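You operate a simulated robot arm through the tools that you are given. There is no shell and no other tool. Be economical: measure what you need, move in short steps, check, and stop when the job is done.

You run a simulated two-armed robot. Do the job below in one go: nothing can be reset, and whatever is moved stays where it is left.

JOB
Open the desk middle drawer, fetch the yellow pad and set it in the desk's middle drawer and shut the drawer again. Close the desk bottom drawer. Press the ok key two times. Open the desk top drawer, fetch the eraser and set it in the desk's top drawer, then shut the drawer. Take the lid off the jar and lay it down on the workbench top. Take the teal pad on the top of the desk and put it away on the workbench top. Open the printer lid. Do these in any order.
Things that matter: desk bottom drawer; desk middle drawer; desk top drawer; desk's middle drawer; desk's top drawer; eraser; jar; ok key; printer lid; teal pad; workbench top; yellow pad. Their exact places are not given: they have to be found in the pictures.

The check looks at the end state, three seconds after you hand in, the way a careful person would. Anything else that was tipped, shoved, dropped, spilled or broken makes it a failure. A push-on lid holds only when it is set on centred and level and pressed home; a screw cap is set on level and turned clockwise until tight.

ROBOT AND FRAMES
Two 7-joint arms with fingered hands on one trunk, on a base that drives. Base frame: it is fixed to the floor where the robot stands at the start and does not move with it; the origin is under the middle of the robot, x ahead of it, y to its left, z up; the surface under the hand at the start is at about z = 0.76. Readings come in m, rad, newtons and seconds.
The left shoulder is at the start at [0.094, 0.128, 1.11], the right one opposite. Places, roughly: desk bottom drawer [0.7, -0.1, 0.2]; desk middle drawer [0.7, -0.2, 0.4]; desk top drawer [0.7, -0.2, 0.6]; desk's middle drawer [0.8, -0.3, 0.3]; desk's top drawer [0.8, -0.3, 0.6]; eraser (3x6x3 cm) [-2.2, -1.3, 0.9]; jar [-1.75, -1.5, 1]; ok key [0.8, 0, 0.8]; printer lid [-0.3, -0.8, 0.9]; teal pad (3x5x5 cm) [0.4, -0.6, 0.8]; workbench top [-2, -1.5, 0.9]; yellow pad (6x10x5 cm) [-1.1, 3.4, 0.9]. Payload 5 kg a hand.
The tool frame of a hand sits at the grasp point between the pads (the TCP): z along the fingers, y along the line on which they close. The tips reach 0.037 m beyond it. Largest opening 0.124 m; the body of the gripper starts 0.043 m behind the TCP. The gripper is a hand of 3 fingers: y runs from the thumb to the fingers, the wrist lies at [-0.021, -0.116, -0.203] in the tool frame.
Orientation is told as [roll, pitch, yaw] about the base's x, y, z axes, in that order, counted from this pose: with the fingers straight down and the wrist toward the robot, the tool's x, y and z point along [0, 1, 0], [1, 0, 0] and [0, 0, -1] of the base frame.

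CONTROLS
- The arms move only by the tool move_arm. It takes "left_commands", "right_commands" or both (then of equal length, played together; a hand with none holds still); each is a list of rows, each a list of 6 numbers: the shift along the tool's x, y, z in mm, then the turn, a rotation vector about the tool's x, y, z in rad. In form: [[dx, dy, dz, rx, ry, rz], ...]. A call has 1 to 10 rows; each row shifts and turns the commanded pose from where the row before left it, along the tool's axes as they then stand. Each row takes 0.2 s and may step no farther than 0.05 m and 0.15 rad from the row before; otherwise, the whole call is refused. A pose out of reach is approached as far as the arm can. The call stops where the force on the tool passes 40 N (or 10 N more than at its start, if that is more) or the arm is blocked; 0.2 s more then pass. In this call time passes only in rows, and 0.2 s behind the last. The reply holds the time, the measured pose of the TCP, the force on the tool along the base axes, the opening and the grip force, in the units named above and with some noise, with the torque about the TCP (base axes, N m) and any sound that the robot's microphone picked up, and new pictures: "show" is both (left out), scene, wrist or none (wrist: the cameras of the hands that moved).
- Cameras (640 x 400 px; columns grow to the right, rows downward): "scene" is now at [0.217, -0.0737, 1.2669]; the picture's right is [-0.84, -0.55, 0.00], its down [-0.34, 0.52, -0.79] and it looks along [0.43, -0.66, -0.62] (base axes); focal length 214 px, centre (320, 200). "left" rides on the left gripper at [-0.073, -0.104, -0.154] in its tool frame; the picture's right is [-0.83, -0.26, 0.49], its down [0.51, -0.72, 0.47] and it looks along [0.23, 0.64, 0.73] (tool axes); focal length 243 px, centre (320, 200). "right" rides on the right gripper at [0.072, -0.104, -0.154] in its tool frame; the picture's right is [-0.83, 0.26, -0.49], its down [-0.51, -0.72, 0.47] and it looks along [-0.23, 0.64, 0.73] (tool axes); focal length 243 px, centre (320, 200).
- slide_trunk(by): slides the trunk up (or, below 0, down) by that many m; the arms and the scene camera ride with it, the base frame stays. It gives what a move gives, with no picture.
- steer(legs): drives the robot by 1 to 6 legs, each [ahead, left, turn to the left] in m, m and rad, along the robot's own axes; the way and the turn of a leg run together, so that a leg with both is an arc; at most 1.5 m and 3.142 rad a leg. The arms and the cameras ride along, it lands a little off, and it stops where it bumps. It gives what a move gives, and a new picture of the scene camera.
- finger_targets(index, middle, thumb_bend, thumb_turn, hand): sets how far each is bent, from 0 (flat) to 100 (curled in); at 30 the hand is open as for a grip, at 70 the pads meet at the TCP. One left out holds its place. A second passes; each finger stops where it meets its share of the squeeze, and holds until it gets a number again. It is the only way to open and close the hand. It gives what a move gives, with no picture; readings hold the bend of each and the force on the fingers (four entries, about 0 where the hand has none), thumb and palm. thumb_turn goes from beside the hand (0) to across from the fingers (100), as for a grip.
- pan_tilt(pan, tilt): turns the head with the scene camera to pan (to the left, within 1.396 rad either way) and tilt (down, from -0.506 to 1.204), counted from straight ahead of the robot. It gives what a move gives, and a new picture of the scene camera.
- point_at(camera, pixels): for up to 12 pixels [column, row] of the newest picture of that camera ("zoom" is the newest enlarged one), the place [x, y, z] in the base frame of the surface seen there, good to about 0.002 m. The clock stands still meanwhile.
- inspect(camera, box): a new picture of the part [left, top, right, bottom] of that camera's present view, enlarged. The clock stands still meanwhile.
- finish_job(): hands the job in; it is judged then, once.

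Keep the steps short. Do not move on a guess: measure, check each grasp and each placing, and mend mistakes. In all there are 138 turns and 260 pictures (those below and enlarged ones count). Leave the grippers open and the arms clear of the work at the hand-in unless told otherwise, and finish with a single line.

The tools are called after "Request:" by a JSON object that holds its "api" and its "payload". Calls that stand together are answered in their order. move_arm: Moves the arms, as the interface text tells. Its arguments: {"type":"object","properties":{"left_commands":{"type":"array","items":{"type":"array","items":{"type":"number"}}},"right_commands":{"type":"array","items":{"type":"array","items":{"type":"number"}}},"show":{"type":"string","enum":["both","scene","wrist","none"]}},"required":[]} The other tools are called the same way: slide_trunk (by) slides the trunk up or down; finger_targets (index, middle, thumb_bend, thumb_turn, hand) moves the fingers one by one; steer (legs) drives the base; pan_tilt (pan, tilt) turns the head that bears the scene camera; point_at (camera, pixels) gives the place of the surface under pixels of a picture; inspect (camera, box) takes an enlarged picture of a part of a camera's view; finish_job () hands the job in.

At the start:

```text
time: 0.0
left_eef_pos: [0.7858, -0.0028, 1.1024]
left_orientation: [-0.001, 0.0, 0.0]
left_force: [-0.3, 0.1, 0.3]
left_torque: [0.02, -0.02, 0.01]
left_grip_width: 0.1237
left_grip_force: 0.0
left_shape: jaw
left_bend: [30.0, 30.0, 30.0, 98.0]
left_finger forces: [0.0, 0.0, 0.1, 0.1, 0.1, 0.1]
right_eef_pos: [0.4868, -0.494, 1.1641]
right_orientation: [0.0, 0.001, 0.0]
right_force: [0.0, 0.5, 0.6]
right_torque: [0.01, 0.03, 0.0]
right_grip_width: 0.1238
right_grip_force: 0.1
right_shape: jaw
right_bend: [30.0, 30.0, 30.0, 98.0]
right_finger forces: [0.1, 0.0, 0.1, 0.0, 0.1, 0.0]
trunk travel left (down, up): [-0.3, 0.263]
robot x, y, heading: [-0.0017, 0.0003, -0.001]
head pan, tilt: [-0.993, 0.663]
```

scene: 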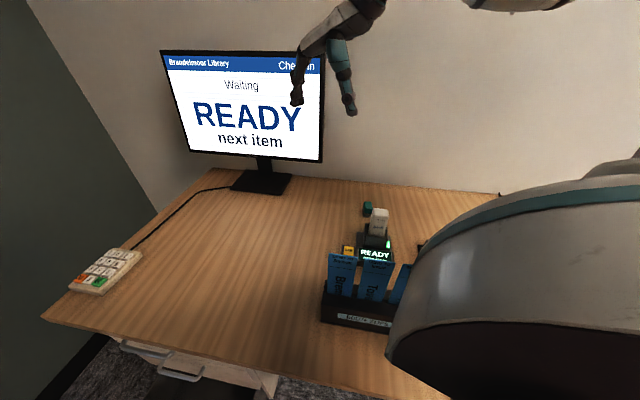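
right: 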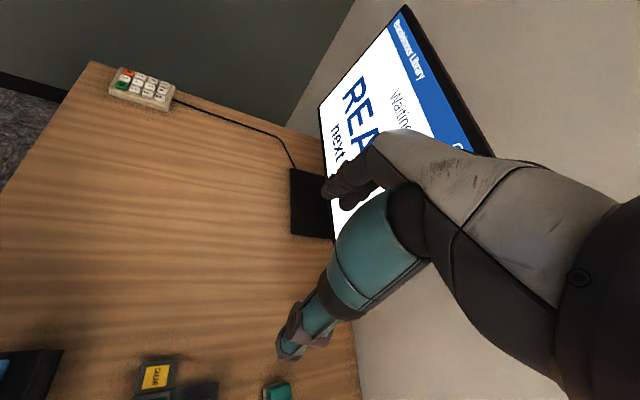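
left: 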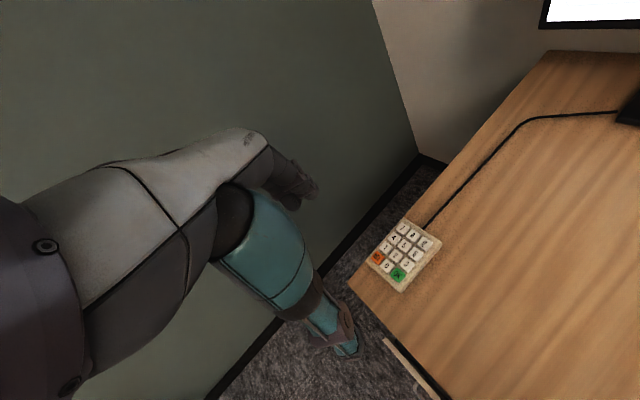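

I see the desk, the keypad at about (105,270) and the drawer handles at about (165,360). I'll measure the main points first.

Request:
{"api": "point_at", "payload": {"camera": "scene", "pixels": [[100, 281], [90, 265], [130, 255], [45, 318], [445, 395], [210, 170], [500, 195], [150, 345], [180, 373], [367, 208], [270, 375], [380, 215]]}}

Request:
{"api": "inspect", "payload": {"camera": "scene", "box": [40, 240, 300, 400]}}

Request:
{"api": "inspect", "payload": {"camera": "scene", "box": [300, 190, 440, 340]}}

Request:
{"api": "inspect", "payload": {"camera": "left", "box": [340, 200, 480, 400]}}

```text
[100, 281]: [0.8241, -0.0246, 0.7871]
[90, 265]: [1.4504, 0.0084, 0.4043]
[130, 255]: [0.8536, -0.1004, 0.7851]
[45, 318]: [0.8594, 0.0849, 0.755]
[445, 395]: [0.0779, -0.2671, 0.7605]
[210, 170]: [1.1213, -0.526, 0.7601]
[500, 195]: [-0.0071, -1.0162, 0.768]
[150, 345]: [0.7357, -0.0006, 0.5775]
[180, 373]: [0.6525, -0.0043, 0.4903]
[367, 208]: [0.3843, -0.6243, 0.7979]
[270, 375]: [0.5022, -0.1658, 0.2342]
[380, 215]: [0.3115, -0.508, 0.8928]
```

```text
2.46 times, centred on (170, 320) of scene
```

zoom: 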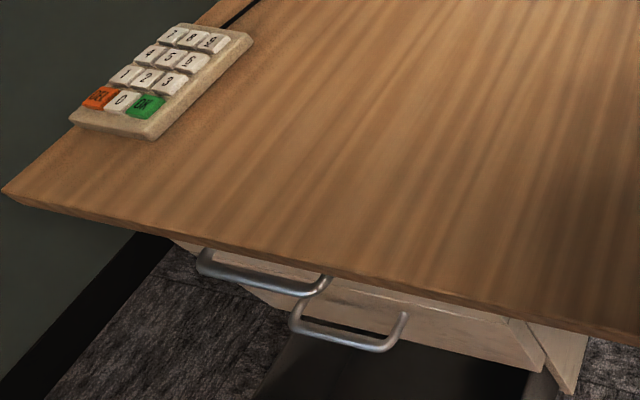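

```text
2.67 times, centred on (370, 265) of scene
```

zoom: 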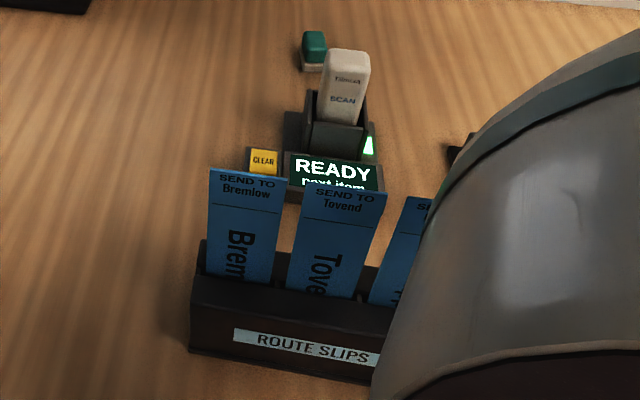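

```text
2.00 times, centred on (410, 300) of left
```

zoom: 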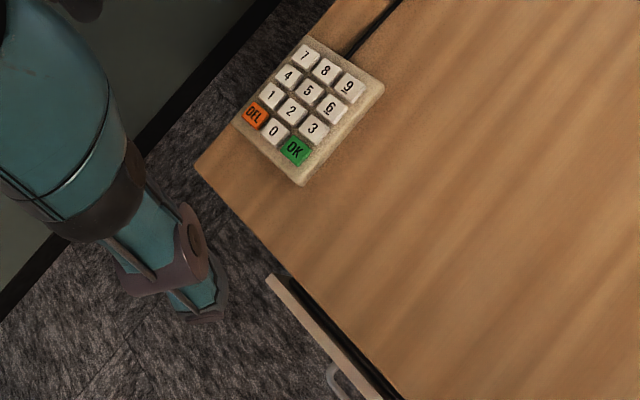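

The OK key is at about (0.82,-0.02,0.787), close to the left hand. I'll shape the left hand with the index pointing and look at it.

Request:
{"api": "finger_targets", "payload": {"hand": "left", "index": 40, "middle": 100, "thumb_bend": 60, "thumb_turn": 0}}

Request:
{"api": "inspect", "payload": {"camera": "left", "box": [0, 0, 640, 400]}}

Request:
{"api": "pan_tilt", "payload": {"pan": -0.2, "tilt": 0.7}}

```text
time: 1.0
left_eef_pos: [0.7849, -0.0038, 1.1029]
left_orientation: [-0.001, 0.0, 0.0]
left_force: [-0.2, -0.2, 0.2]
left_torque: [0.02, 0.02, -0.02]
left_grip_width: 0.1366
left_grip_force: 0.0
left_shape: fingers
left_bend: [40.0, 100.0, 60.0, 0.0]
left_finger forces: [0.0, 0.0, 0.1, 0.0, 0.1, 0.0]
right_eef_pos: [0.4868, -0.4941, 1.1644]
right_orientation: [0.0, 0.001, 0.001]
right_force: [-0.7, 0.5, -0.1]
right_torque: [-0.03, 0.01, -0.06]
right_grip_width: 0.1236
right_grip_force: 0.1
right_shape: jaw
right_bend: [30.0, 30.0, 30.0, 98.0]
right_finger forces: [0.0, 0.0, 0.0, 0.1, 0.0, 0.1]
trunk travel left (down, up): [-0.3, 0.263]
robot x, y, heading: [0.0011, 0.0027, -0.004]
head pan, tilt: [-0.993, 0.663]
```

```text
1.00 times, centred on (320, 200) of left (not enlarged: the box is as wide or as high as the picture)
```

zoom: 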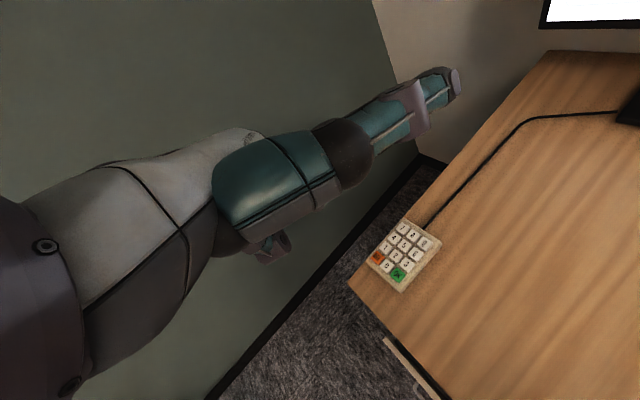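

```text
time: 2.1
left_eef_pos: [0.7844, -0.0027, 1.1025]
left_orientation: [0.0, 0.0, -0.001]
left_force: [0.9, 0.4, 0.0]
left_torque: [0.0, 0.01, 0.04]
left_grip_width: 0.1364
left_grip_force: 0.0
left_shape: fingers
left_bend: [40.0, 100.0, 60.0, 0.0]
left_finger forces: [0.1, 0.0, 0.0, 0.0, 0.0, 0.0]
right_eef_pos: [0.4873, -0.4939, 1.1641]
right_orientation: [0.002, 0.0, 0.0]
right_force: [-0.9, -0.5, -0.9]
right_torque: [0.0, 0.01, 0.02]
right_grip_width: 0.1237
right_grip_force: 0.0
right_shape: jaw
right_bend: [30.0, 30.0, 30.0, 98.0]
right_finger forces: [0.0, 0.0, 0.0, 0.0, 0.0, 0.1]
trunk travel left (down, up): [-0.3, 0.263]
robot x, y, heading: [-0.0024, -0.0009, 0.006]
head pan, tilt: [-0.201, 0.7]
```

scene: 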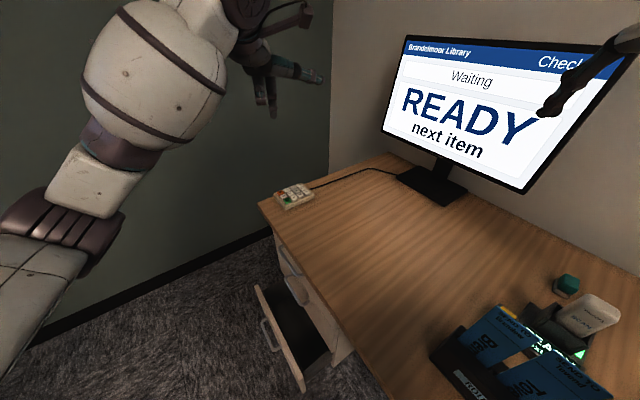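

I'll zoom on the left hand and on the drawers.

Request:
{"api": "inspect", "payload": {"camera": "scene", "box": [200, 0, 360, 130]}}

Request:
{"api": "inspect", "payload": {"camera": "scene", "box": [220, 170, 400, 400]}}

Request:
{"api": "point_at", "payload": {"camera": "scene", "pixels": [[320, 78], [275, 110], [300, 75], [262, 100], [296, 207], [267, 335], [255, 287], [305, 392], [285, 268], [330, 335], [258, 203], [310, 370]]}}

```text
3.08 times, centred on (280, 65) of scene
```

zoom: 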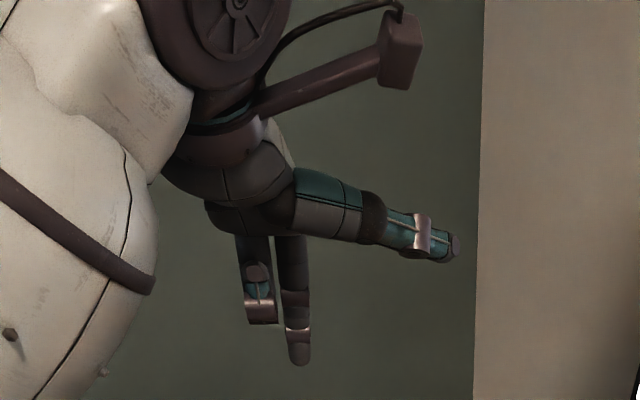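

```text
1.74 times, centred on (310, 285) of scene
```

zoom: 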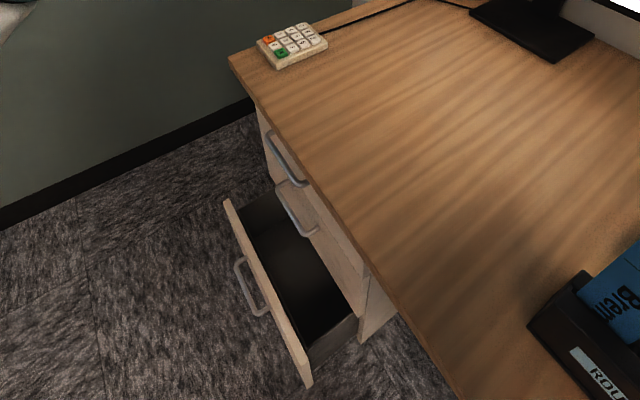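

```text
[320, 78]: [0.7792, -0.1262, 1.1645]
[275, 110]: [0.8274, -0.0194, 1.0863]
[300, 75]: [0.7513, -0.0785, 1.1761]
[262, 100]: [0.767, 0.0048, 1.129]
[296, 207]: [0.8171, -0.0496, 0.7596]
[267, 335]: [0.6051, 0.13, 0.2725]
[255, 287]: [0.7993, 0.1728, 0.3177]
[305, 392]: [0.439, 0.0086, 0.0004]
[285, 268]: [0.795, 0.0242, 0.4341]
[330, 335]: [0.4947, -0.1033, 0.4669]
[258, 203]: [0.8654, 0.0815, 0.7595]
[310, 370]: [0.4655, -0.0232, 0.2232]
```

The index finger points straight down and the others are clear. I'll measure the key and the fingertip more precisely.

Request:
{"api": "inspect", "payload": {"camera": "scene", "box": [260, 170, 340, 220]}}

Request:
{"api": "point_at", "payload": {"camera": "left", "pixels": [[397, 274], [387, 265], [407, 264], [376, 257]]}}

Request:
{"api": "inspect", "payload": {"camera": "scene", "box": [255, 70, 295, 120]}}

```text
8.00 times, centred on (300, 195) of scene
```

zoom: 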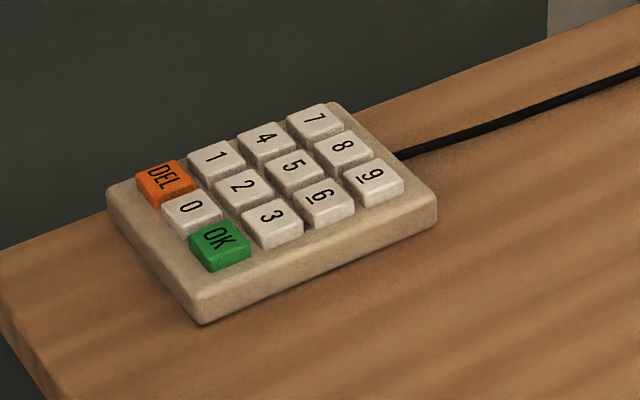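

```text
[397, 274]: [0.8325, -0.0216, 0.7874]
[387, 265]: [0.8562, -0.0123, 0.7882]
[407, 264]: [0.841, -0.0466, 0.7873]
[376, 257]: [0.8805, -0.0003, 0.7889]
```

```text
8.00 times, centred on (275, 95) of scene
```

zoom: 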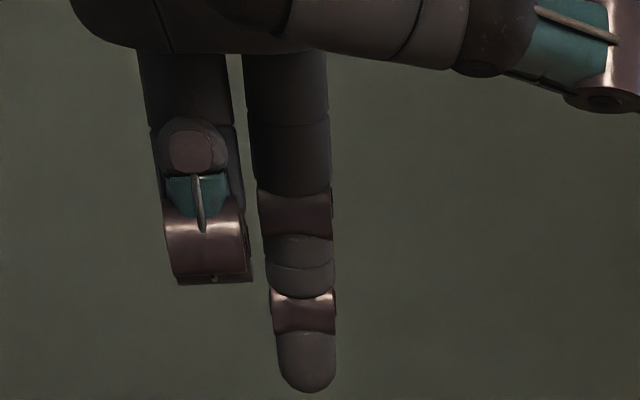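

Request:
{"api": "point_at", "payload": {"camera": "zoom", "pixels": [[306, 388], [306, 365], [306, 310], [195, 270], [290, 375], [325, 375]]}}

```text
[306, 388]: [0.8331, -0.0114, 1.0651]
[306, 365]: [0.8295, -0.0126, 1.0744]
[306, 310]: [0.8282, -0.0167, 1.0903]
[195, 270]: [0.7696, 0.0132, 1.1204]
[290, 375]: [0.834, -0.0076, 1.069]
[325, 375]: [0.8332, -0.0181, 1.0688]
```

Fingertip centre is about (0.836,-0.012,1.063) and the key centre (0.832,-0.0215,0.787). I'll shift sideways and go down 240 mm, then check.

Request:
{"api": "move_arm", "payload": {"left_commands": [[-9.5, -4, 40, 0, 0, 0], [0, 0, 50, 0, 0, 0], [0, 0, 50, 0, 0, 0], [0, 0, 50, 0, 0, 0], [0, 0, 50, 0, 0, 0]], "show": "both"}}

Request:
{"api": "inspect", "payload": {"camera": "scene", "box": [260, 150, 340, 220]}}

```text
time: 3.3
left_eef_pos: [0.7844, -0.0141, 0.8614]
left_orientation: [-0.001, 0.001, 0.002]
left_force: [-0.2, 0.2, 0.8]
left_torque: [-0.01, -0.01, 0.01]
left_grip_width: 0.1363
left_grip_force: 0.0
left_shape: fingers
left_bend: [40.0, 100.0, 60.0, 0.0]
left_finger forces: [0.0, 0.0, 0.1, 0.0, 0.1, 0.0]
right_eef_pos: [0.4871, -0.4938, 1.164]
right_orientation: [0.002, 0.0, -0.001]
right_force: [0.1, 0.3, -1.2]
right_torque: [-0.02, 0.02, -0.02]
right_grip_width: 0.1237
right_grip_force: 0.2
right_shape: jaw
right_bend: [30.0, 30.0, 30.0, 98.0]
right_finger forces: [0.0, 0.0, 0.1, 0.0, 0.1, 0.1]
trunk travel left (down, up): [-0.3, 0.263]
robot x, y, heading: [0.002, -0.0009, 0.001]
head pan, tilt: [-0.201, 0.7]
```

scene: 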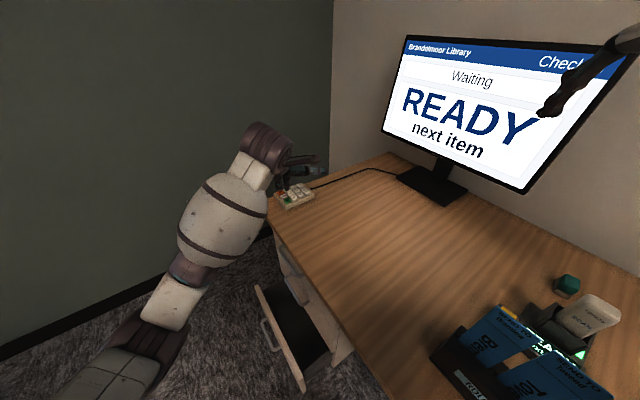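
left: 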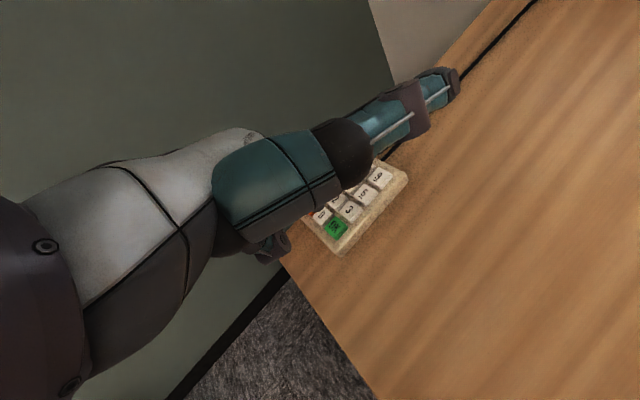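

```text
5.71 times, centred on (300, 185) of scene
```

zoom: 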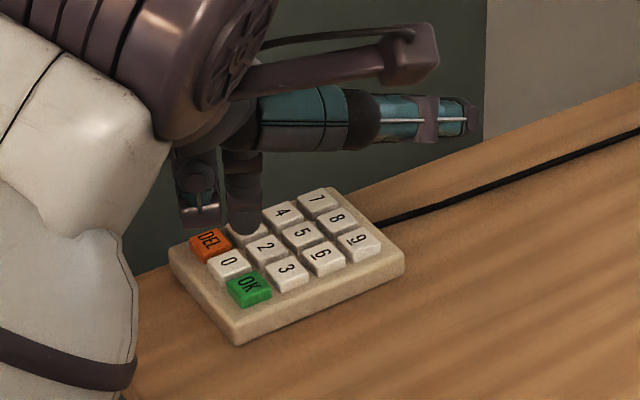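

Request:
{"api": "point_at", "payload": {"camera": "zoom", "pixels": [[242, 234], [242, 228], [242, 200], [250, 290], [226, 264]]}}

```text
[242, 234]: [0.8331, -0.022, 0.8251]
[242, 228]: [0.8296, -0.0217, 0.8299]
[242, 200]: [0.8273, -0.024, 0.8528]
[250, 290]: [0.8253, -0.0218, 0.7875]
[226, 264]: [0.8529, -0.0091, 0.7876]
```

The tip is at about (0.836,-0.022,0.823) and the key at (0.828,-0.022,0.787). I'll shift 7 mm back and approach in small steps.

Request:
{"api": "move_arm", "payload": {"left_commands": [[0, -7, 15, 0, 0, 0], [0, 0, 15, 0, 0, 0]], "show": "none"}}

Request:
{"api": "inspect", "payload": {"camera": "scene", "box": [260, 150, 340, 220]}}

```text
time: 3.9
left_eef_pos: [0.7743, -0.0134, 0.8305]
left_orientation: [0.0, -0.001, 0.002]
left_force: [-0.4, -0.6, -0.2]
left_torque: [-0.03, 0.0, 0.05]
left_grip_width: 0.1363
left_grip_force: 0.0
left_shape: fingers
left_bend: [40.0, 100.0, 60.0, 0.0]
left_finger forces: [0.0, 0.0, 0.0, 0.1, 0.0, 0.0]
right_eef_pos: [0.4867, -0.4936, 1.1642]
right_orientation: [0.0, 0.001, -0.001]
right_force: [-0.5, -0.3, -0.8]
right_torque: [-0.05, 0.02, 0.0]
right_grip_width: 0.1237
right_grip_force: 0.1
right_shape: jaw
right_bend: [30.0, 30.0, 30.0, 98.0]
right_finger forces: [0.0, 0.0, 0.0, 0.0, 0.0, 0.0]
trunk travel left (down, up): [-0.3, 0.263]
robot x, y, heading: [-0.002, 0.0017, -0.0]
head pan, tilt: [-0.201, 0.7]
```

```text
5.71 times, centred on (300, 185) of scene
```

zoom: 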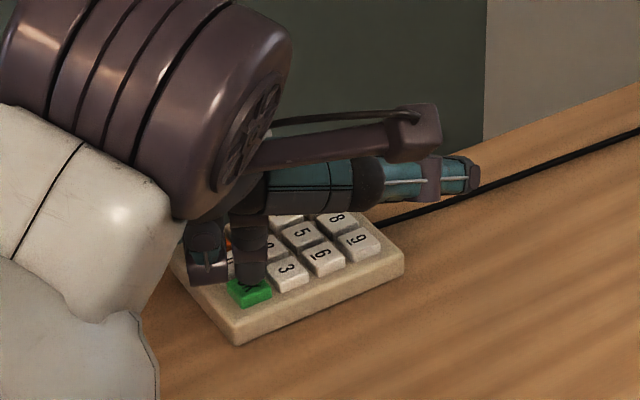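

The tip stands over the back half of OK. Now 3 mm back, and press in 2 mm steps until it clicks.

Request:
{"api": "move_arm", "payload": {"left_commands": [[0, -3, 2, 0, 0, 0], [0, 0, 2, 0, 0, 0], [0, 0, 2, 0, 0, 0], [0, 0, 2, 0, 0, 0]], "show": "none"}}

Request:
{"api": "inspect", "payload": {"camera": "scene", "box": [260, 150, 340, 220]}}

```text
time: 4.9
left_eef_pos: [0.7708, -0.0141, 0.824]
left_orientation: [0.0, 0.0, 0.0]
left_force: [0.4, -0.6, 2.5]
left_torque: [-0.05, -0.05, -0.04]
left_grip_width: 0.1362
left_grip_force: 0.8
left_shape: fingers
left_bend: [40.0, 100.0, 60.0, 0.0]
left_finger forces: [1.7, 0.0, 0.1, 0.0, 0.0, 0.0]
right_eef_pos: [0.4872, -0.494, 1.1652]
right_orientation: [0.0, 0.0, 0.0]
right_force: [0.5, 0.0, -0.1]
right_torque: [-0.01, 0.02, 0.01]
right_grip_width: 0.1235
right_grip_force: 0.1
right_shape: jaw
right_bend: [30.0, 30.0, 30.0, 98.0]
right_finger forces: [0.0, 0.1, 0.1, 0.0, 0.1, 0.0]
trunk travel left (down, up): [-0.3, 0.263]
robot x, y, heading: [-0.0013, 0.0004, -0.002]
head pan, tilt: [-0.201, 0.7]
```

```text
5.71 times, centred on (300, 185) of scene
```

zoom: 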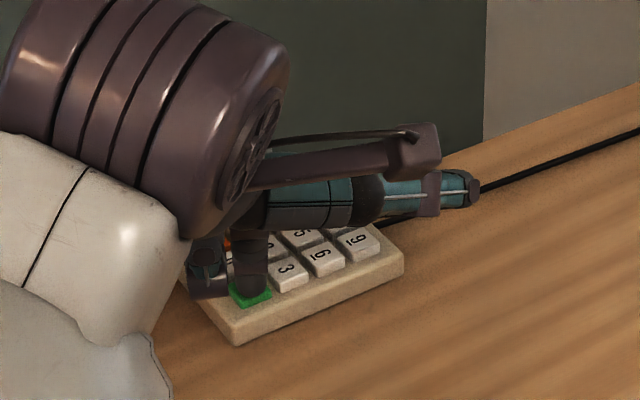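

Contact (2.5 N), and the key has started to sink. I'll press a little further.

Request:
{"api": "move_arm", "payload": {"left_commands": [[0, 0, 1.5, 0, 0, 0], [0, 0, 1.5, 0, 0, 0]], "show": "none"}}

Request:
{"api": "inspect", "payload": {"camera": "scene", "box": [260, 30, 640, 220]}}

```text
time: 5.5
left_eef_pos: [0.7712, -0.013, 0.8216]
left_orientation: [-0.001, -0.001, 0.0]
left_force: [-0.4, -0.5, 3.9]
left_torque: [-0.08, -0.21, -0.05]
left_grip_width: 0.1363
left_grip_force: 1.9
left_shape: fingers
left_bend: [40.0, 100.0, 60.0, 0.0]
left_finger forces: [3.7, 0.0, 0.0, 0.0, 0.1, 0.0]
right_eef_pos: [0.4871, -0.4932, 1.1649]
right_orientation: [0.0, -0.002, 0.0]
right_force: [-0.8, 0.4, -0.2]
right_torque: [-0.02, 0.0, 0.03]
right_grip_width: 0.1235
right_grip_force: 0.0
right_shape: jaw
right_bend: [30.0, 30.0, 30.0, 98.0]
right_finger forces: [0.0, 0.0, 0.1, 0.0, 0.1, 0.1]
trunk travel left (down, up): [-0.3, 0.263]
robot x, y, heading: [-0.0035, -0.0009, 0.004]
head pan, tilt: [-0.201, 0.7]
heard: click
```

```text
1.68 times, centred on (450, 125) of scene
```

zoom: 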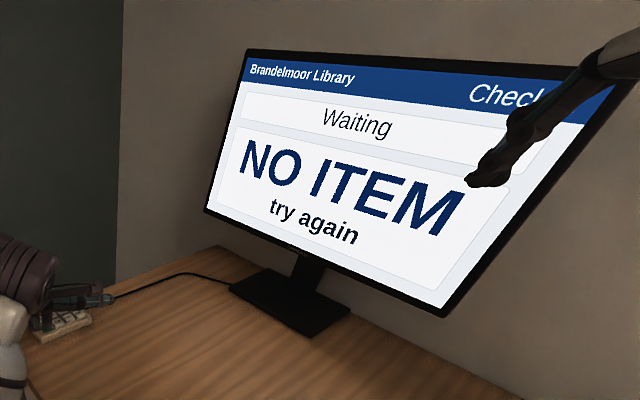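

Click, and the screen reacted. Release by 10 mm and press again exactly once.

Request:
{"api": "move_arm", "payload": {"left_commands": [[0, 0, -10, 0, 0, 0], [0, 0, 0, 0, 0, 0], [0, 0, 7, 0, 0, 0], [0, 0, 2, 0, 0, 0], [0, 0, 1.5, 0, 0, 0]], "show": "none"}}

Request:
{"api": "inspect", "payload": {"camera": "scene", "box": [260, 30, 640, 220]}}

```text
time: 6.7
left_eef_pos: [0.7711, -0.0125, 0.8227]
left_orientation: [0.002, 0.001, 0.0]
left_force: [0.4, 0.8, 4.3]
left_torque: [-0.01, -0.26, 0.0]
left_grip_width: 0.1365
left_grip_force: 1.9
left_shape: fingers
left_bend: [39.0, 100.0, 60.0, 0.0]
left_finger forces: [4.2, 0.1, 0.0, 0.0, 0.0, 0.0]
right_eef_pos: [0.4864, -0.4939, 1.165]
right_orientation: [0.0, 0.0, 0.0]
right_force: [-0.8, -1.0, 0.1]
right_torque: [-0.02, 0.02, -0.05]
right_grip_width: 0.1236
right_grip_force: 0.1
right_shape: jaw
right_bend: [30.0, 30.0, 30.0, 98.0]
right_finger forces: [0.0, 0.1, 0.1, 0.0, 0.0, 0.1]
trunk travel left (down, up): [-0.3, 0.263]
robot x, y, heading: [-0.0016, -0.0003, -0.007]
head pan, tilt: [-0.201, 0.7]
heard: click
```

```text
1.68 times, centred on (450, 125) of scene
```

zoom: 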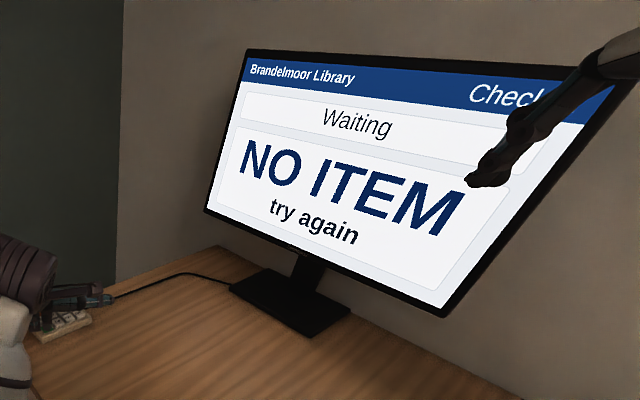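

Second click heard. Lift straight up, then look around.

Request:
{"api": "move_arm", "payload": {"left_commands": [[0, 0, -50, 0, 0, 0], [0, 0, -50, 0, 0, 0], [0, 0, -50, 0, 0, 0], [0, 0, -50, 0, 0, 0], [0, 0, -50, 0, 0, 0], [0, -50, 0, 0, 0, 0]], "show": "none"}}

Request:
{"api": "steer", "payload": {"legs": [[0.07, 0.72, 0], [0, 0, -1.148]]}}

Request:
{"api": "pan_tilt", "payload": {"pan": 0.2, "tilt": 0.75}}

```text
time: 8.1
left_eef_pos: [0.717, -0.0114, 1.072]
left_orientation: [-0.002, 0.0, 0.002]
left_force: [-1.3, 1.0, 0.9]
left_torque: [-0.01, -0.02, -0.03]
left_grip_width: 0.1365
left_grip_force: 0.0
left_shape: fingers
left_bend: [40.0, 100.0, 60.0, 0.0]
left_finger forces: [0.0, 0.1, 0.0, 0.0, 0.0, 0.0]
right_eef_pos: [0.4856, -0.4925, 1.1659]
right_orientation: [-0.002, -0.002, 0.001]
right_force: [-0.6, -0.2, 0.6]
right_torque: [-0.04, -0.03, -0.01]
right_grip_width: 0.1237
right_grip_force: 0.1
right_shape: jaw
right_bend: [30.0, 30.0, 30.0, 98.0]
right_finger forces: [0.0, 0.0, 0.0, 0.0, 0.0, 0.0]
trunk travel left (down, up): [-0.3, 0.263]
robot x, y, heading: [0.0008, -0.0008, -0.0]
head pan, tilt: [-0.201, 0.7]
```

```text
time: 17.7
left_eef_pos: [0.3568, 0.0547, 1.0716]
left_orientation: [0.0, 0.001, -1.143]
left_force: [-0.3, -0.2, 0.5]
left_torque: [-0.01, 0.01, 0.02]
left_grip_width: 0.1363
left_grip_force: 0.0
left_shape: fingers
left_bend: [40.0, 100.0, 60.0, 0.0]
left_finger forces: [0.0, 0.1, 0.0, 0.0, 0.1, 0.0]
right_eef_pos: [-0.1756, 0.066, 1.1637]
right_orientation: [-0.001, -0.001, -1.145]
right_force: [0.2, -0.6, -1.2]
right_torque: [0.03, -0.02, 0.01]
right_grip_width: 0.1237
right_grip_force: 0.0
right_shape: jaw
right_bend: [30.0, 30.0, 30.0, 98.0]
right_finger forces: [0.0, 0.0, 0.0, 0.0, 0.0, 0.0]
trunk travel left (down, up): [-0.3, 0.263]
robot x, y, heading: [0.0731, 0.7132, -1.147]
head pan, tilt: [-0.201, 0.7]
```

scene: 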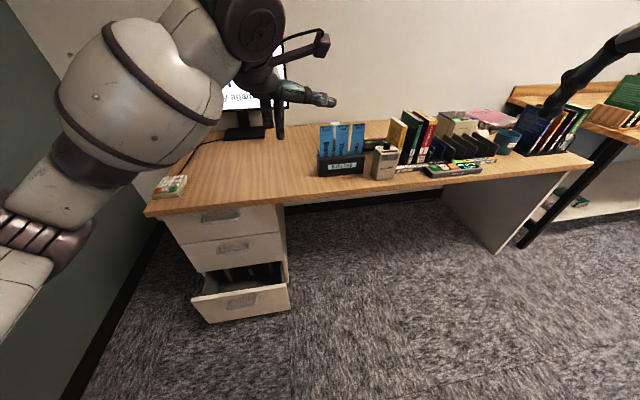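

```text
time: 18.6
left_eef_pos: [0.3582, 0.0547, 1.0724]
left_orientation: [0.0, 0.0, -1.143]
left_force: [0.7, -1.1, 0.0]
left_torque: [-0.05, -0.01, -0.02]
left_grip_width: 0.1363
left_grip_force: 0.1
left_shape: fingers
left_bend: [40.0, 100.0, 60.0, 0.0]
left_finger forces: [0.0, 0.0, 0.0, 0.0, 0.0, 0.1]
right_eef_pos: [-0.1751, 0.066, 1.1646]
right_orientation: [0.0, 0.0, -1.145]
right_force: [0.0, -0.5, -0.1]
right_torque: [-0.01, 0.02, 0.03]
right_grip_width: 0.1236
right_grip_force: 0.0
right_shape: jaw
right_bend: [30.0, 30.0, 30.0, 98.0]
right_finger forces: [0.1, 0.1, 0.0, 0.0, 0.0, 0.0]
trunk travel left (down, up): [-0.3, 0.263]
robot x, y, heading: [0.0712, 0.7149, -1.146]
head pan, tilt: [0.201, 0.75]
```

scene: 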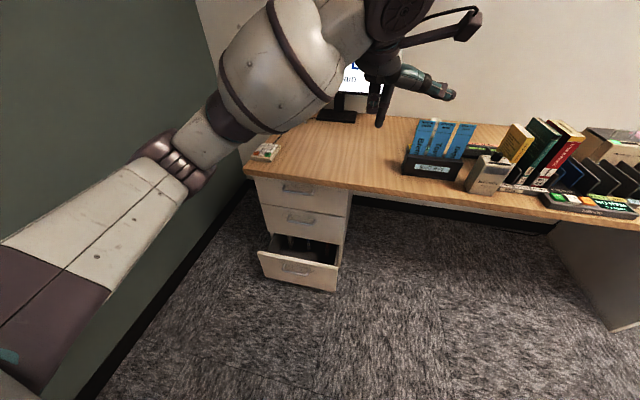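

Good view of the drawers. I'll zoom and measure the handles.

Request:
{"api": "inspect", "payload": {"camera": "scene", "box": [230, 160, 370, 300]}}

Request:
{"api": "point_at", "payload": {"camera": "scene", "pixels": [[298, 193], [298, 185], [301, 223], [301, 216], [296, 271], [296, 262], [260, 255], [338, 273], [265, 200], [345, 210], [320, 235], [300, 203]]}}

```text
2.86 times, centred on (300, 230) of scene
```

zoom: 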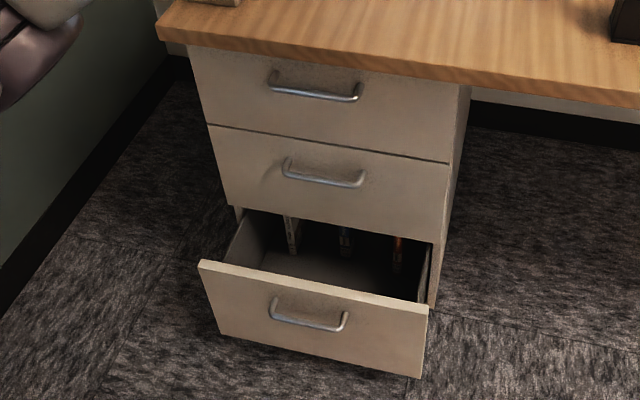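

```text
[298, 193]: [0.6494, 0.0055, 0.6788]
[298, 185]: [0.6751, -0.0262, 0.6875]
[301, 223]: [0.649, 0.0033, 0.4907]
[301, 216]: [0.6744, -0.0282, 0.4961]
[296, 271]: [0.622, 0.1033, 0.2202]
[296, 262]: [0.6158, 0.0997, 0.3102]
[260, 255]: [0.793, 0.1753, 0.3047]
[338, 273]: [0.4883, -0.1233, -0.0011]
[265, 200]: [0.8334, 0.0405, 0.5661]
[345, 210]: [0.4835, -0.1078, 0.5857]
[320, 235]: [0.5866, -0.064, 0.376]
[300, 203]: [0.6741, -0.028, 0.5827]
```

Measured: the bottom drawer face is open about 0.14 m, its top edge at z 0.31 and handle at (0.622,0.103,0.22). I'll make the left hand a closed beak, lower the trunk, and bring the hand in front of the bottom drawer.

Request:
{"api": "finger_targets", "payload": {"hand": "left", "index": 70, "middle": 70, "thumb_bend": 70, "thumb_turn": 98}}

Request:
{"api": "slide_trunk", "payload": {"by": -0.3}}

Request:
{"api": "move_arm", "payload": {"left_commands": [[25, -10, 35, 0, 0, 0], [25, -10, 40, 0, 0, 0], [25, -10, 40, 0, 0, 0], [25, -10, 40, 0, 0, 0], [25, -10, 40, 0, 0, 0], [25, -10, 40, 0, 0, 0], [25, -10, 40, 0, 0, 0], [25, -10, 40, 0, 0, 0], [25, -10, 40, 0, 0, 0], [25, -10, 40, 0, 0, 0]], "show": "scene"}}

```text
time: 19.6
left_eef_pos: [0.3576, 0.0544, 1.0705]
left_orientation: [-0.001, 0.0, -1.145]
left_force: [-0.7, 0.1, -0.4]
left_torque: [0.0, 0.02, 0.05]
left_grip_width: 0.0071
left_grip_force: 0.0
left_shape: fingers
left_bend: [70.0, 70.0, 70.0, 100.0]
left_finger forces: [0.0, 0.1, 0.1, 0.1, 0.0, 0.0]
right_eef_pos: [-0.1764, 0.0664, 1.1658]
right_orientation: [-0.001, 0.001, -1.146]
right_force: [-0.4, -0.8, 0.1]
right_torque: [0.02, 0.0, 0.0]
right_grip_width: 0.1238
right_grip_force: 0.0
right_shape: jaw
right_bend: [30.0, 30.0, 30.0, 98.0]
right_finger forces: [0.0, 0.0, 0.0, 0.1, 0.0, 0.0]
trunk travel left (down, up): [-0.3, 0.263]
robot x, y, heading: [0.0713, 0.7129, -1.148]
head pan, tilt: [0.201, 0.75]
```

```text
time: 22.6
left_eef_pos: [0.3557, 0.0526, 0.7711]
left_orientation: [-0.002, -0.001, -1.144]
left_force: [0.8, -1.4, -0.7]
left_torque: [-0.02, 0.01, 0.04]
left_grip_width: 0.0071
left_grip_force: 0.0
left_shape: fingers
left_bend: [70.0, 70.0, 70.0, 100.0]
left_finger forces: [0.0, 0.1, 0.0, 0.0, 0.1, 0.0]
right_eef_pos: [-0.1755, 0.0657, 0.8638]
right_orientation: [-0.001, 0.0, -1.144]
right_force: [-0.6, 0.0, -0.4]
right_torque: [-0.01, 0.0, -0.01]
right_grip_width: 0.1236
right_grip_force: 0.1
right_shape: jaw
right_bend: [30.0, 30.0, 30.0, 98.0]
right_finger forces: [0.0, 0.0, 0.1, 0.0, 0.1, 0.0]
trunk travel left (down, up): [0.0, 0.563]
robot x, y, heading: [0.0705, 0.7153, -1.14]
head pan, tilt: [0.201, 0.75]
```

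```text
time: 24.8
left_eef_pos: [0.5437, 0.2493, 0.3747]
left_orientation: [0.0, 0.002, -1.147]
left_force: [0.4, -1.1, -1.0]
left_torque: [0.01, 0.03, 0.01]
left_grip_width: 0.0069
left_grip_force: 0.1
left_shape: fingers
left_bend: [70.0, 70.0, 70.0, 100.0]
left_finger forces: [0.0, 0.0, 0.1, 0.0, 0.1, 0.1]
right_eef_pos: [-0.1759, 0.0669, 0.8648]
right_orientation: [0.001, 0.001, -1.146]
right_force: [0.4, 0.3, -0.7]
right_torque: [0.0, 0.01, -0.02]
right_grip_width: 0.1238
right_grip_force: 0.0
right_shape: jaw
right_bend: [30.0, 30.0, 30.0, 98.0]
right_finger forces: [0.1, 0.0, 0.0, 0.1, 0.0, 0.1]
trunk travel left (down, up): [0.0, 0.563]
robot x, y, heading: [0.0737, 0.7094, -1.143]
head pan, tilt: [0.201, 0.75]
```

scene: 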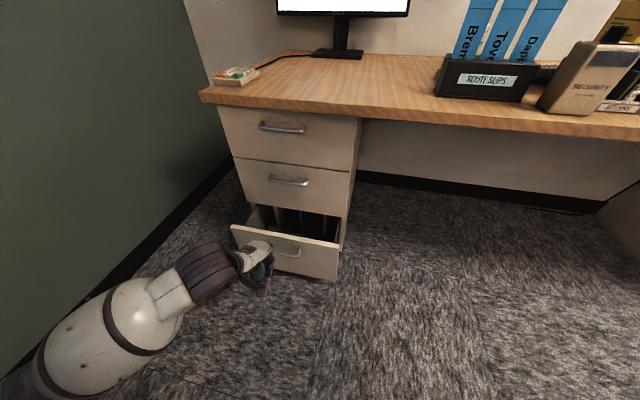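

Hand is in front of the bottom drawer. Lower 90 mm and pitch the fingers forward by 1 rad.

Request:
{"api": "move_arm", "payload": {"left_commands": [[0, 0, 45, -0.1, 0, 0], [0, 0, 45, -0.15, 0, 0], [0, 0, 0, -0.15, 0, 0], [0, 0, 0, -0.15, 0, 0], [0, 0, 0, -0.15, 0, 0], [0, 0, 0, -0.15, 0, 0], [0, 0, 0, -0.15, 0, 0]], "show": "scene"}}

Request:
{"api": "inspect", "payload": {"camera": "scene", "box": [200, 190, 360, 310]}}

```text
time: 26.4
left_eef_pos: [0.544, 0.2456, 0.2856]
left_orientation: [0.002, -0.997, -1.145]
left_force: [0.1, 0.2, -0.8]
left_torque: [-0.01, -0.01, -0.01]
left_grip_width: 0.0067
left_grip_force: 0.1
left_shape: fingers
left_bend: [70.0, 70.0, 70.0, 100.0]
left_finger forces: [0.1, 0.0, 0.1, 0.0, 0.1, 0.0]
right_eef_pos: [-0.1756, 0.0664, 0.8649]
right_orientation: [0.0, 0.0, -1.146]
right_force: [-0.3, 1.0, 0.2]
right_torque: [-0.02, 0.01, 0.0]
right_grip_width: 0.1235
right_grip_force: 0.1
right_shape: jaw
right_bend: [30.0, 30.0, 30.0, 98.0]
right_finger forces: [0.1, 0.1, 0.0, 0.0, 0.0, 0.0]
trunk travel left (down, up): [0.0, 0.563]
robot x, y, heading: [0.0738, 0.7174, -1.144]
head pan, tilt: [0.201, 0.75]
```

scene: 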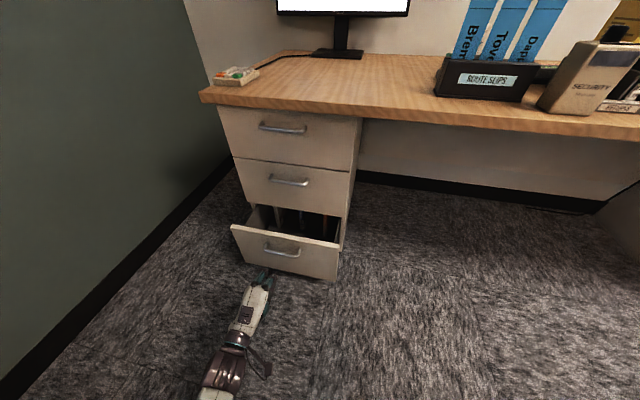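

```text
3.33 times, centred on (280, 250) of scene
```

zoom: 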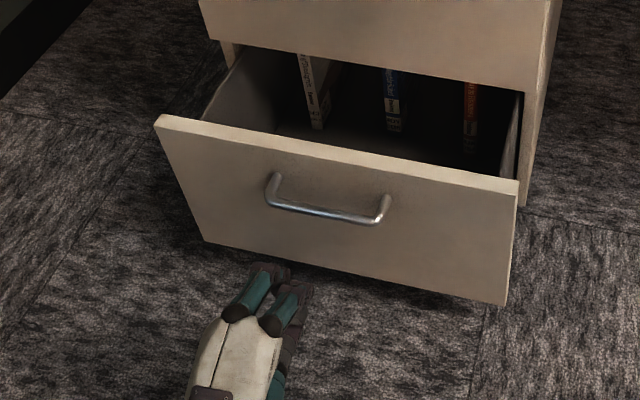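

The hand lines up with the drawer (within 1 cm). Push ahead along the floor direction.

Request:
{"api": "move_arm", "payload": {"left_commands": [[0, 23, 33, 0, 0, 0], [0, 23, 33, 0, 0, 0], [0, 23, 33, 0, 0, 0], [0, 23, 33, 0, 0, 0], [0, 22, 34, 0, 0, 0], [0, 22, 34, 0, 0, 0], [0, 8, 13, 0, 0, 0]], "show": "scene"}}

Request:
{"api": "inspect", "payload": {"camera": "scene", "box": [200, 100, 380, 290]}}

```text
time: 27.8
left_eef_pos: [0.6427, 0.0255, 0.2937]
left_orientation: [-0.007, -0.999, -1.143]
left_force: [-12.7, 24.8, 4.1]
left_torque: [0.61, 0.38, -0.11]
left_grip_width: 0.0134
left_grip_force: 13.2
left_shape: fingers
left_bend: [70.0, 70.0, 68.0, 100.0]
left_finger forces: [0.1, 0.0, 0.1, 0.0, 25.9, 0.0]
right_eef_pos: [-0.1764, 0.0665, 0.8651]
right_orientation: [0.0, -0.002, -1.142]
right_force: [-0.7, 0.1, -0.5]
right_torque: [-0.02, -0.01, -0.01]
right_grip_width: 0.1236
right_grip_force: 0.2
right_shape: jaw
right_bend: [30.0, 30.0, 30.0, 98.0]
right_finger forces: [0.0, 0.1, 0.0, 0.0, 0.0, 0.1]
trunk travel left (down, up): [0.0, 0.563]
robot x, y, heading: [0.0707, 0.7135, -1.142]
head pan, tilt: [0.201, 0.75]
stopped in row 7 (left hand): the force on the tool passed its limit at 69 N (the readings are from after the stop); the commanded pose is now the measured one
```

scene: 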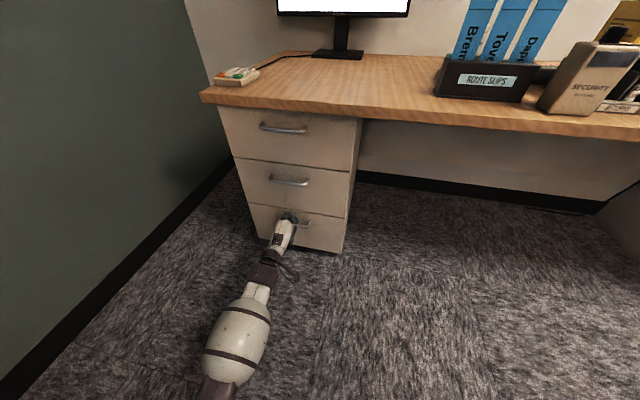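

```text
2.11 times, centred on (290, 195) of scene
```

zoom: 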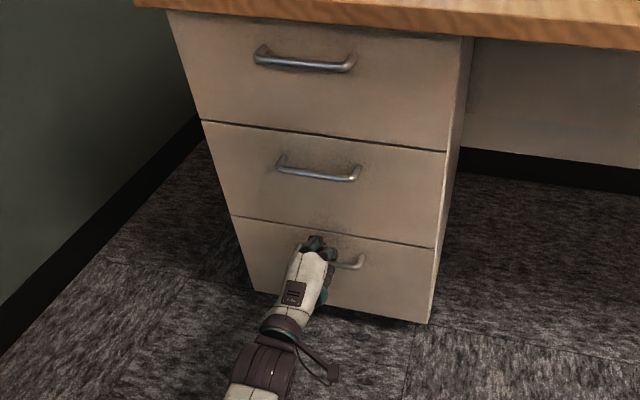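

Bottom drawer is shut flush. Back off, raise to the middle handle level, and open the hand.

Request:
{"api": "move_arm", "payload": {"left_commands": [[0, -24, -37, 0, 0, 0], [0, -24, -37, 0, 0, 0], [0, -24, -37, 0, 0, 0], [0, 41, -26, 0, 0, 0], [0, 41, -26, 0, 0, 0], [0, 41, -26, 0, 0, 0], [0, 41, -26, 0, 0, 0]], "show": "none"}}

Request:
{"api": "finger_targets", "payload": {"hand": "left", "index": 30, "middle": 30, "thumb_bend": 30, "thumb_turn": 98}}

Request:
{"api": "inspect", "payload": {"camera": "scene", "box": [210, 90, 370, 270]}}

```text
time: 29.4
left_eef_pos: [0.5882, 0.1421, 0.4869]
left_orientation: [-0.004, -1.0, -1.143]
left_force: [0.3, 0.2, 0.4]
left_torque: [0.04, 0.01, 0.0]
left_grip_width: 0.0069
left_grip_force: 0.0
left_shape: fingers
left_bend: [70.0, 70.0, 70.0, 100.0]
left_finger forces: [0.0, 0.0, 0.0, 0.1, 0.0, 0.1]
right_eef_pos: [-0.1764, 0.0664, 0.8646]
right_orientation: [0.001, 0.001, -1.144]
right_force: [-0.1, 0.3, -0.8]
right_torque: [0.04, 0.02, 0.02]
right_grip_width: 0.1234
right_grip_force: 0.0
right_shape: jaw
right_bend: [30.0, 30.0, 30.0, 98.0]
right_finger forces: [0.0, 0.1, 0.0, 0.2, 0.0, 0.0]
trunk travel left (down, up): [0.0, 0.563]
robot x, y, heading: [0.0723, 0.7148, -1.145]
head pan, tilt: [0.201, 0.75]
```

```text
time: 30.4
left_eef_pos: [0.5876, 0.1413, 0.4881]
left_orientation: [-0.004, -1.0, -1.139]
left_force: [-0.6, 0.8, -0.4]
left_torque: [0.02, 0.02, 0.02]
left_grip_width: 0.1286
left_grip_force: 0.1
left_shape: fingers
left_bend: [30.0, 30.0, 30.0, 96.0]
left_finger forces: [0.1, 0.0, 0.0, 0.0, 0.0, 0.1]
right_eef_pos: [-0.1738, 0.0656, 0.8644]
right_orientation: [0.0, -0.001, -1.144]
right_force: [0.0, -0.2, -0.4]
right_torque: [0.02, -0.03, 0.01]
right_grip_width: 0.1235
right_grip_force: 0.0
right_shape: jaw
right_bend: [30.0, 30.0, 30.0, 98.0]
right_finger forces: [0.0, 0.0, 0.0, 0.0, 0.0, 0.0]
trunk travel left (down, up): [0.0, 0.563]
robot x, y, heading: [0.0744, 0.7134, -1.144]
head pan, tilt: [0.201, 0.75]
```

```text
2.22 times, centred on (290, 180) of scene
```

zoom: 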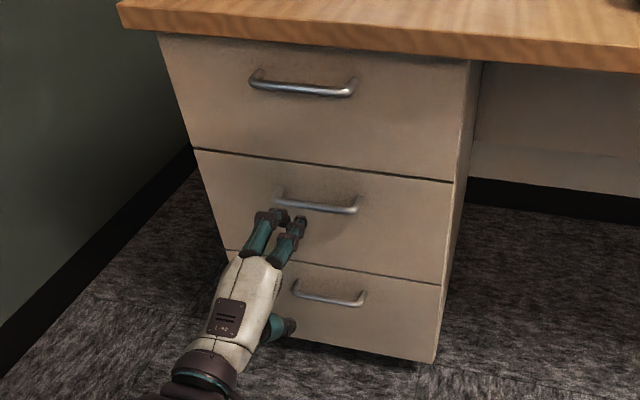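

Request:
{"api": "point_at", "payload": {"camera": "zoom", "pixels": [[280, 205], [318, 209], [350, 212], [335, 230], [302, 90], [257, 82], [345, 92], [310, 110]]}}

```text
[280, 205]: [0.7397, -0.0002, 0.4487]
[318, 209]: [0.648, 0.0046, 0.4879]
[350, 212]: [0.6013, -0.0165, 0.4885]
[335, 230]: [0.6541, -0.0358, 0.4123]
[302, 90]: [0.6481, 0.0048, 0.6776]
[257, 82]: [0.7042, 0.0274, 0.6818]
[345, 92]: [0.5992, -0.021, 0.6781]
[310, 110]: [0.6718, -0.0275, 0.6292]
```

Middle handle centre is about (0.651,0.0045,0.488), 151 mm ahead and laterally aligned. I'll steepen the fingers a bit, half close them, raise 37 mm and move in over the bar.

Request:
{"api": "finger_targets", "payload": {"hand": "left", "index": 48, "middle": 48, "thumb_bend": 30}}

Request:
{"api": "move_arm", "payload": {"left_commands": [[0, 0, 0, 0.125, 0, 0], [0, 0, 0, 0.125, 0, 0], [0, 25, -27, 0, 0, 0], [0, 34, 32, 0, 0, 0], [0, 34, 32, 0, 0, 0], [0, 20, 18, 0, 0, 0]], "show": "wrist"}}

Request:
{"api": "inspect", "payload": {"camera": "scene", "box": [210, 90, 370, 270]}}

```text
time: 31.4
left_eef_pos: [0.589, 0.1413, 0.4879]
left_orientation: [-0.002, -1.0, -1.142]
left_force: [-1.2, -0.8, -0.8]
left_torque: [0.02, 0.0, -0.01]
left_grip_width: 0.1014
left_grip_force: 0.1
left_shape: fingers
left_bend: [48.0, 48.0, 30.0, 96.0]
left_finger forces: [0.1, 0.0, 0.1, 0.1, 0.0, 0.0]
right_eef_pos: [-0.1754, 0.0663, 0.8656]
right_orientation: [0.0, 0.0, -1.145]
right_force: [0.9, 0.7, 0.5]
right_torque: [0.0, 0.01, -0.02]
right_grip_width: 0.1237
right_grip_force: 0.1
right_shape: jaw
right_bend: [30.0, 30.0, 30.0, 98.0]
right_finger forces: [0.0, 0.0, 0.1, 0.1, 0.0, 0.1]
trunk travel left (down, up): [0.0, 0.563]
robot x, y, heading: [0.0688, 0.7137, -1.142]
head pan, tilt: [0.201, 0.75]
```

```text
time: 32.8
left_eef_pos: [0.6372, 0.0305, 0.5245]
left_orientation: [-0.002, -0.751, -1.143]
left_force: [-0.3, -0.4, 0.7]
left_torque: [-0.01, -0.01, -0.02]
left_grip_width: 0.1014
left_grip_force: 0.1
left_shape: fingers
left_bend: [48.0, 48.0, 30.0, 96.0]
left_finger forces: [0.1, 0.0, 0.1, 0.1, 0.1, 0.1]
right_eef_pos: [-0.1757, 0.0647, 0.8644]
right_orientation: [0.001, -0.001, -1.143]
right_force: [-0.2, -0.8, -0.4]
right_torque: [-0.02, 0.02, 0.01]
right_grip_width: 0.1235
right_grip_force: 0.1
right_shape: jaw
right_bend: [30.0, 30.0, 30.0, 98.0]
right_finger forces: [0.0, 0.1, 0.1, 0.1, 0.0, 0.0]
trunk travel left (down, up): [0.0, 0.563]
robot x, y, heading: [0.0685, 0.7142, -1.146]
head pan, tilt: [0.201, 0.75]
```

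left: 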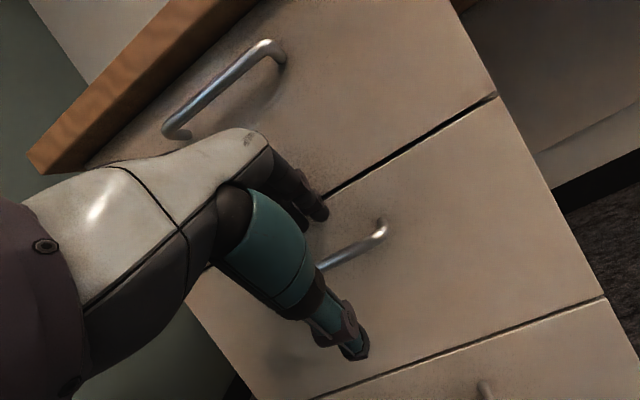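

```text
2.22 times, centred on (290, 180) of scene
```

zoom: 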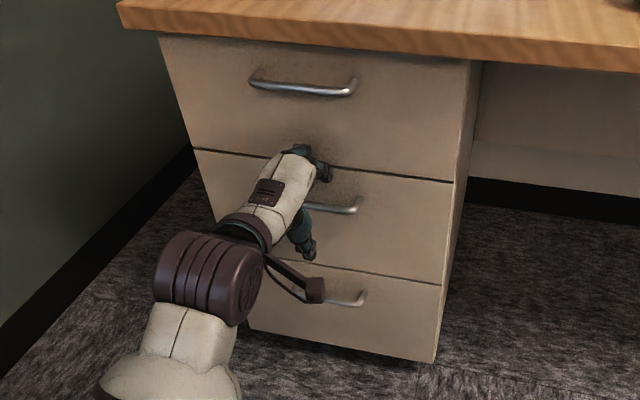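

Fingers are above and beyond the bar, thumb below it. Ahead 8 mm and down 28 mm, then close.

Request:
{"api": "move_arm", "payload": {"left_commands": [[0, 6, 5, 0, 0, 0], [0, -10, 10, 0, 0, 0], [0, -10, 10, 0, 0, 0]], "show": "wrist"}}

Request:
{"api": "finger_targets", "payload": {"hand": "left", "index": 75, "middle": 75, "thumb_bend": 70}}

Request:
{"api": "inspect", "payload": {"camera": "left", "box": [180, 120, 460, 400]}}

```text
time: 33.6
left_eef_pos: [0.641, 0.0278, 0.4964]
left_orientation: [-0.001, -0.749, -1.145]
left_force: [-2.1, 7.2, 0.8]
left_torque: [-0.12, 0.02, -0.05]
left_grip_width: 0.0978
left_grip_force: 3.3
left_shape: fingers
left_bend: [50.0, 49.0, 30.0, 96.0]
left_finger forces: [5.0, 2.2, 0.0, 0.0, 0.0, 0.0]
right_eef_pos: [-0.1759, 0.0656, 0.8646]
right_orientation: [-0.001, 0.0, -1.146]
right_force: [0.3, 0.2, 0.5]
right_torque: [0.02, 0.0, 0.0]
right_grip_width: 0.1235
right_grip_force: 0.1
right_shape: jaw
right_bend: [30.0, 30.0, 30.0, 98.0]
right_finger forces: [0.1, 0.1, 0.0, 0.0, 0.1, 0.0]
trunk travel left (down, up): [0.0, 0.563]
robot x, y, heading: [0.0717, 0.7119, -1.141]
head pan, tilt: [0.201, 0.75]
```

left: 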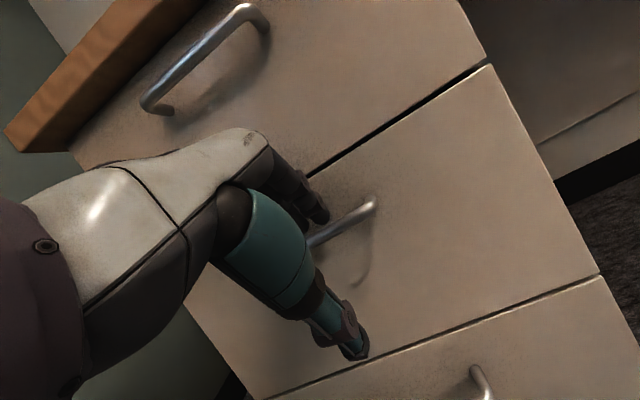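

```text
time: 34.6
left_eef_pos: [0.642, 0.0285, 0.4961]
left_orientation: [-0.002, -0.753, -1.142]
left_force: [1.3, 3.0, 9.8]
left_torque: [-0.65, -0.43, 0.17]
left_grip_width: 0.0034
left_grip_force: 21.2
left_shape: fingers
left_bend: [75.0, 74.0, 67.0, 100.0]
left_finger forces: [4.9, 35.0, 0.0, 0.0, 3.3, 0.1]
right_eef_pos: [-0.1755, 0.067, 0.8646]
right_orientation: [0.001, -0.002, -1.144]
right_force: [0.0, -0.1, -0.7]
right_torque: [-0.04, 0.0, -0.01]
right_grip_width: 0.1237
right_grip_force: 0.1
right_shape: jaw
right_bend: [30.0, 30.0, 30.0, 98.0]
right_finger forces: [0.0, 0.1, 0.0, 0.0, 0.0, 0.1]
trunk travel left (down, up): [0.0, 0.563]
robot x, y, heading: [0.0741, 0.7114, -1.145]
head pan, tilt: [0.201, 0.75]
```

```text
1.43 times, centred on (320, 260) of left
```

zoom: 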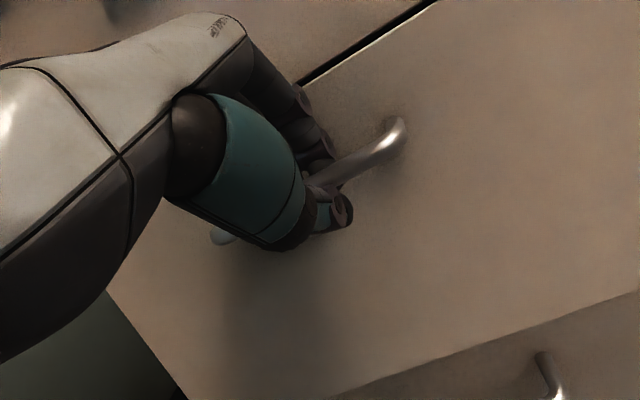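

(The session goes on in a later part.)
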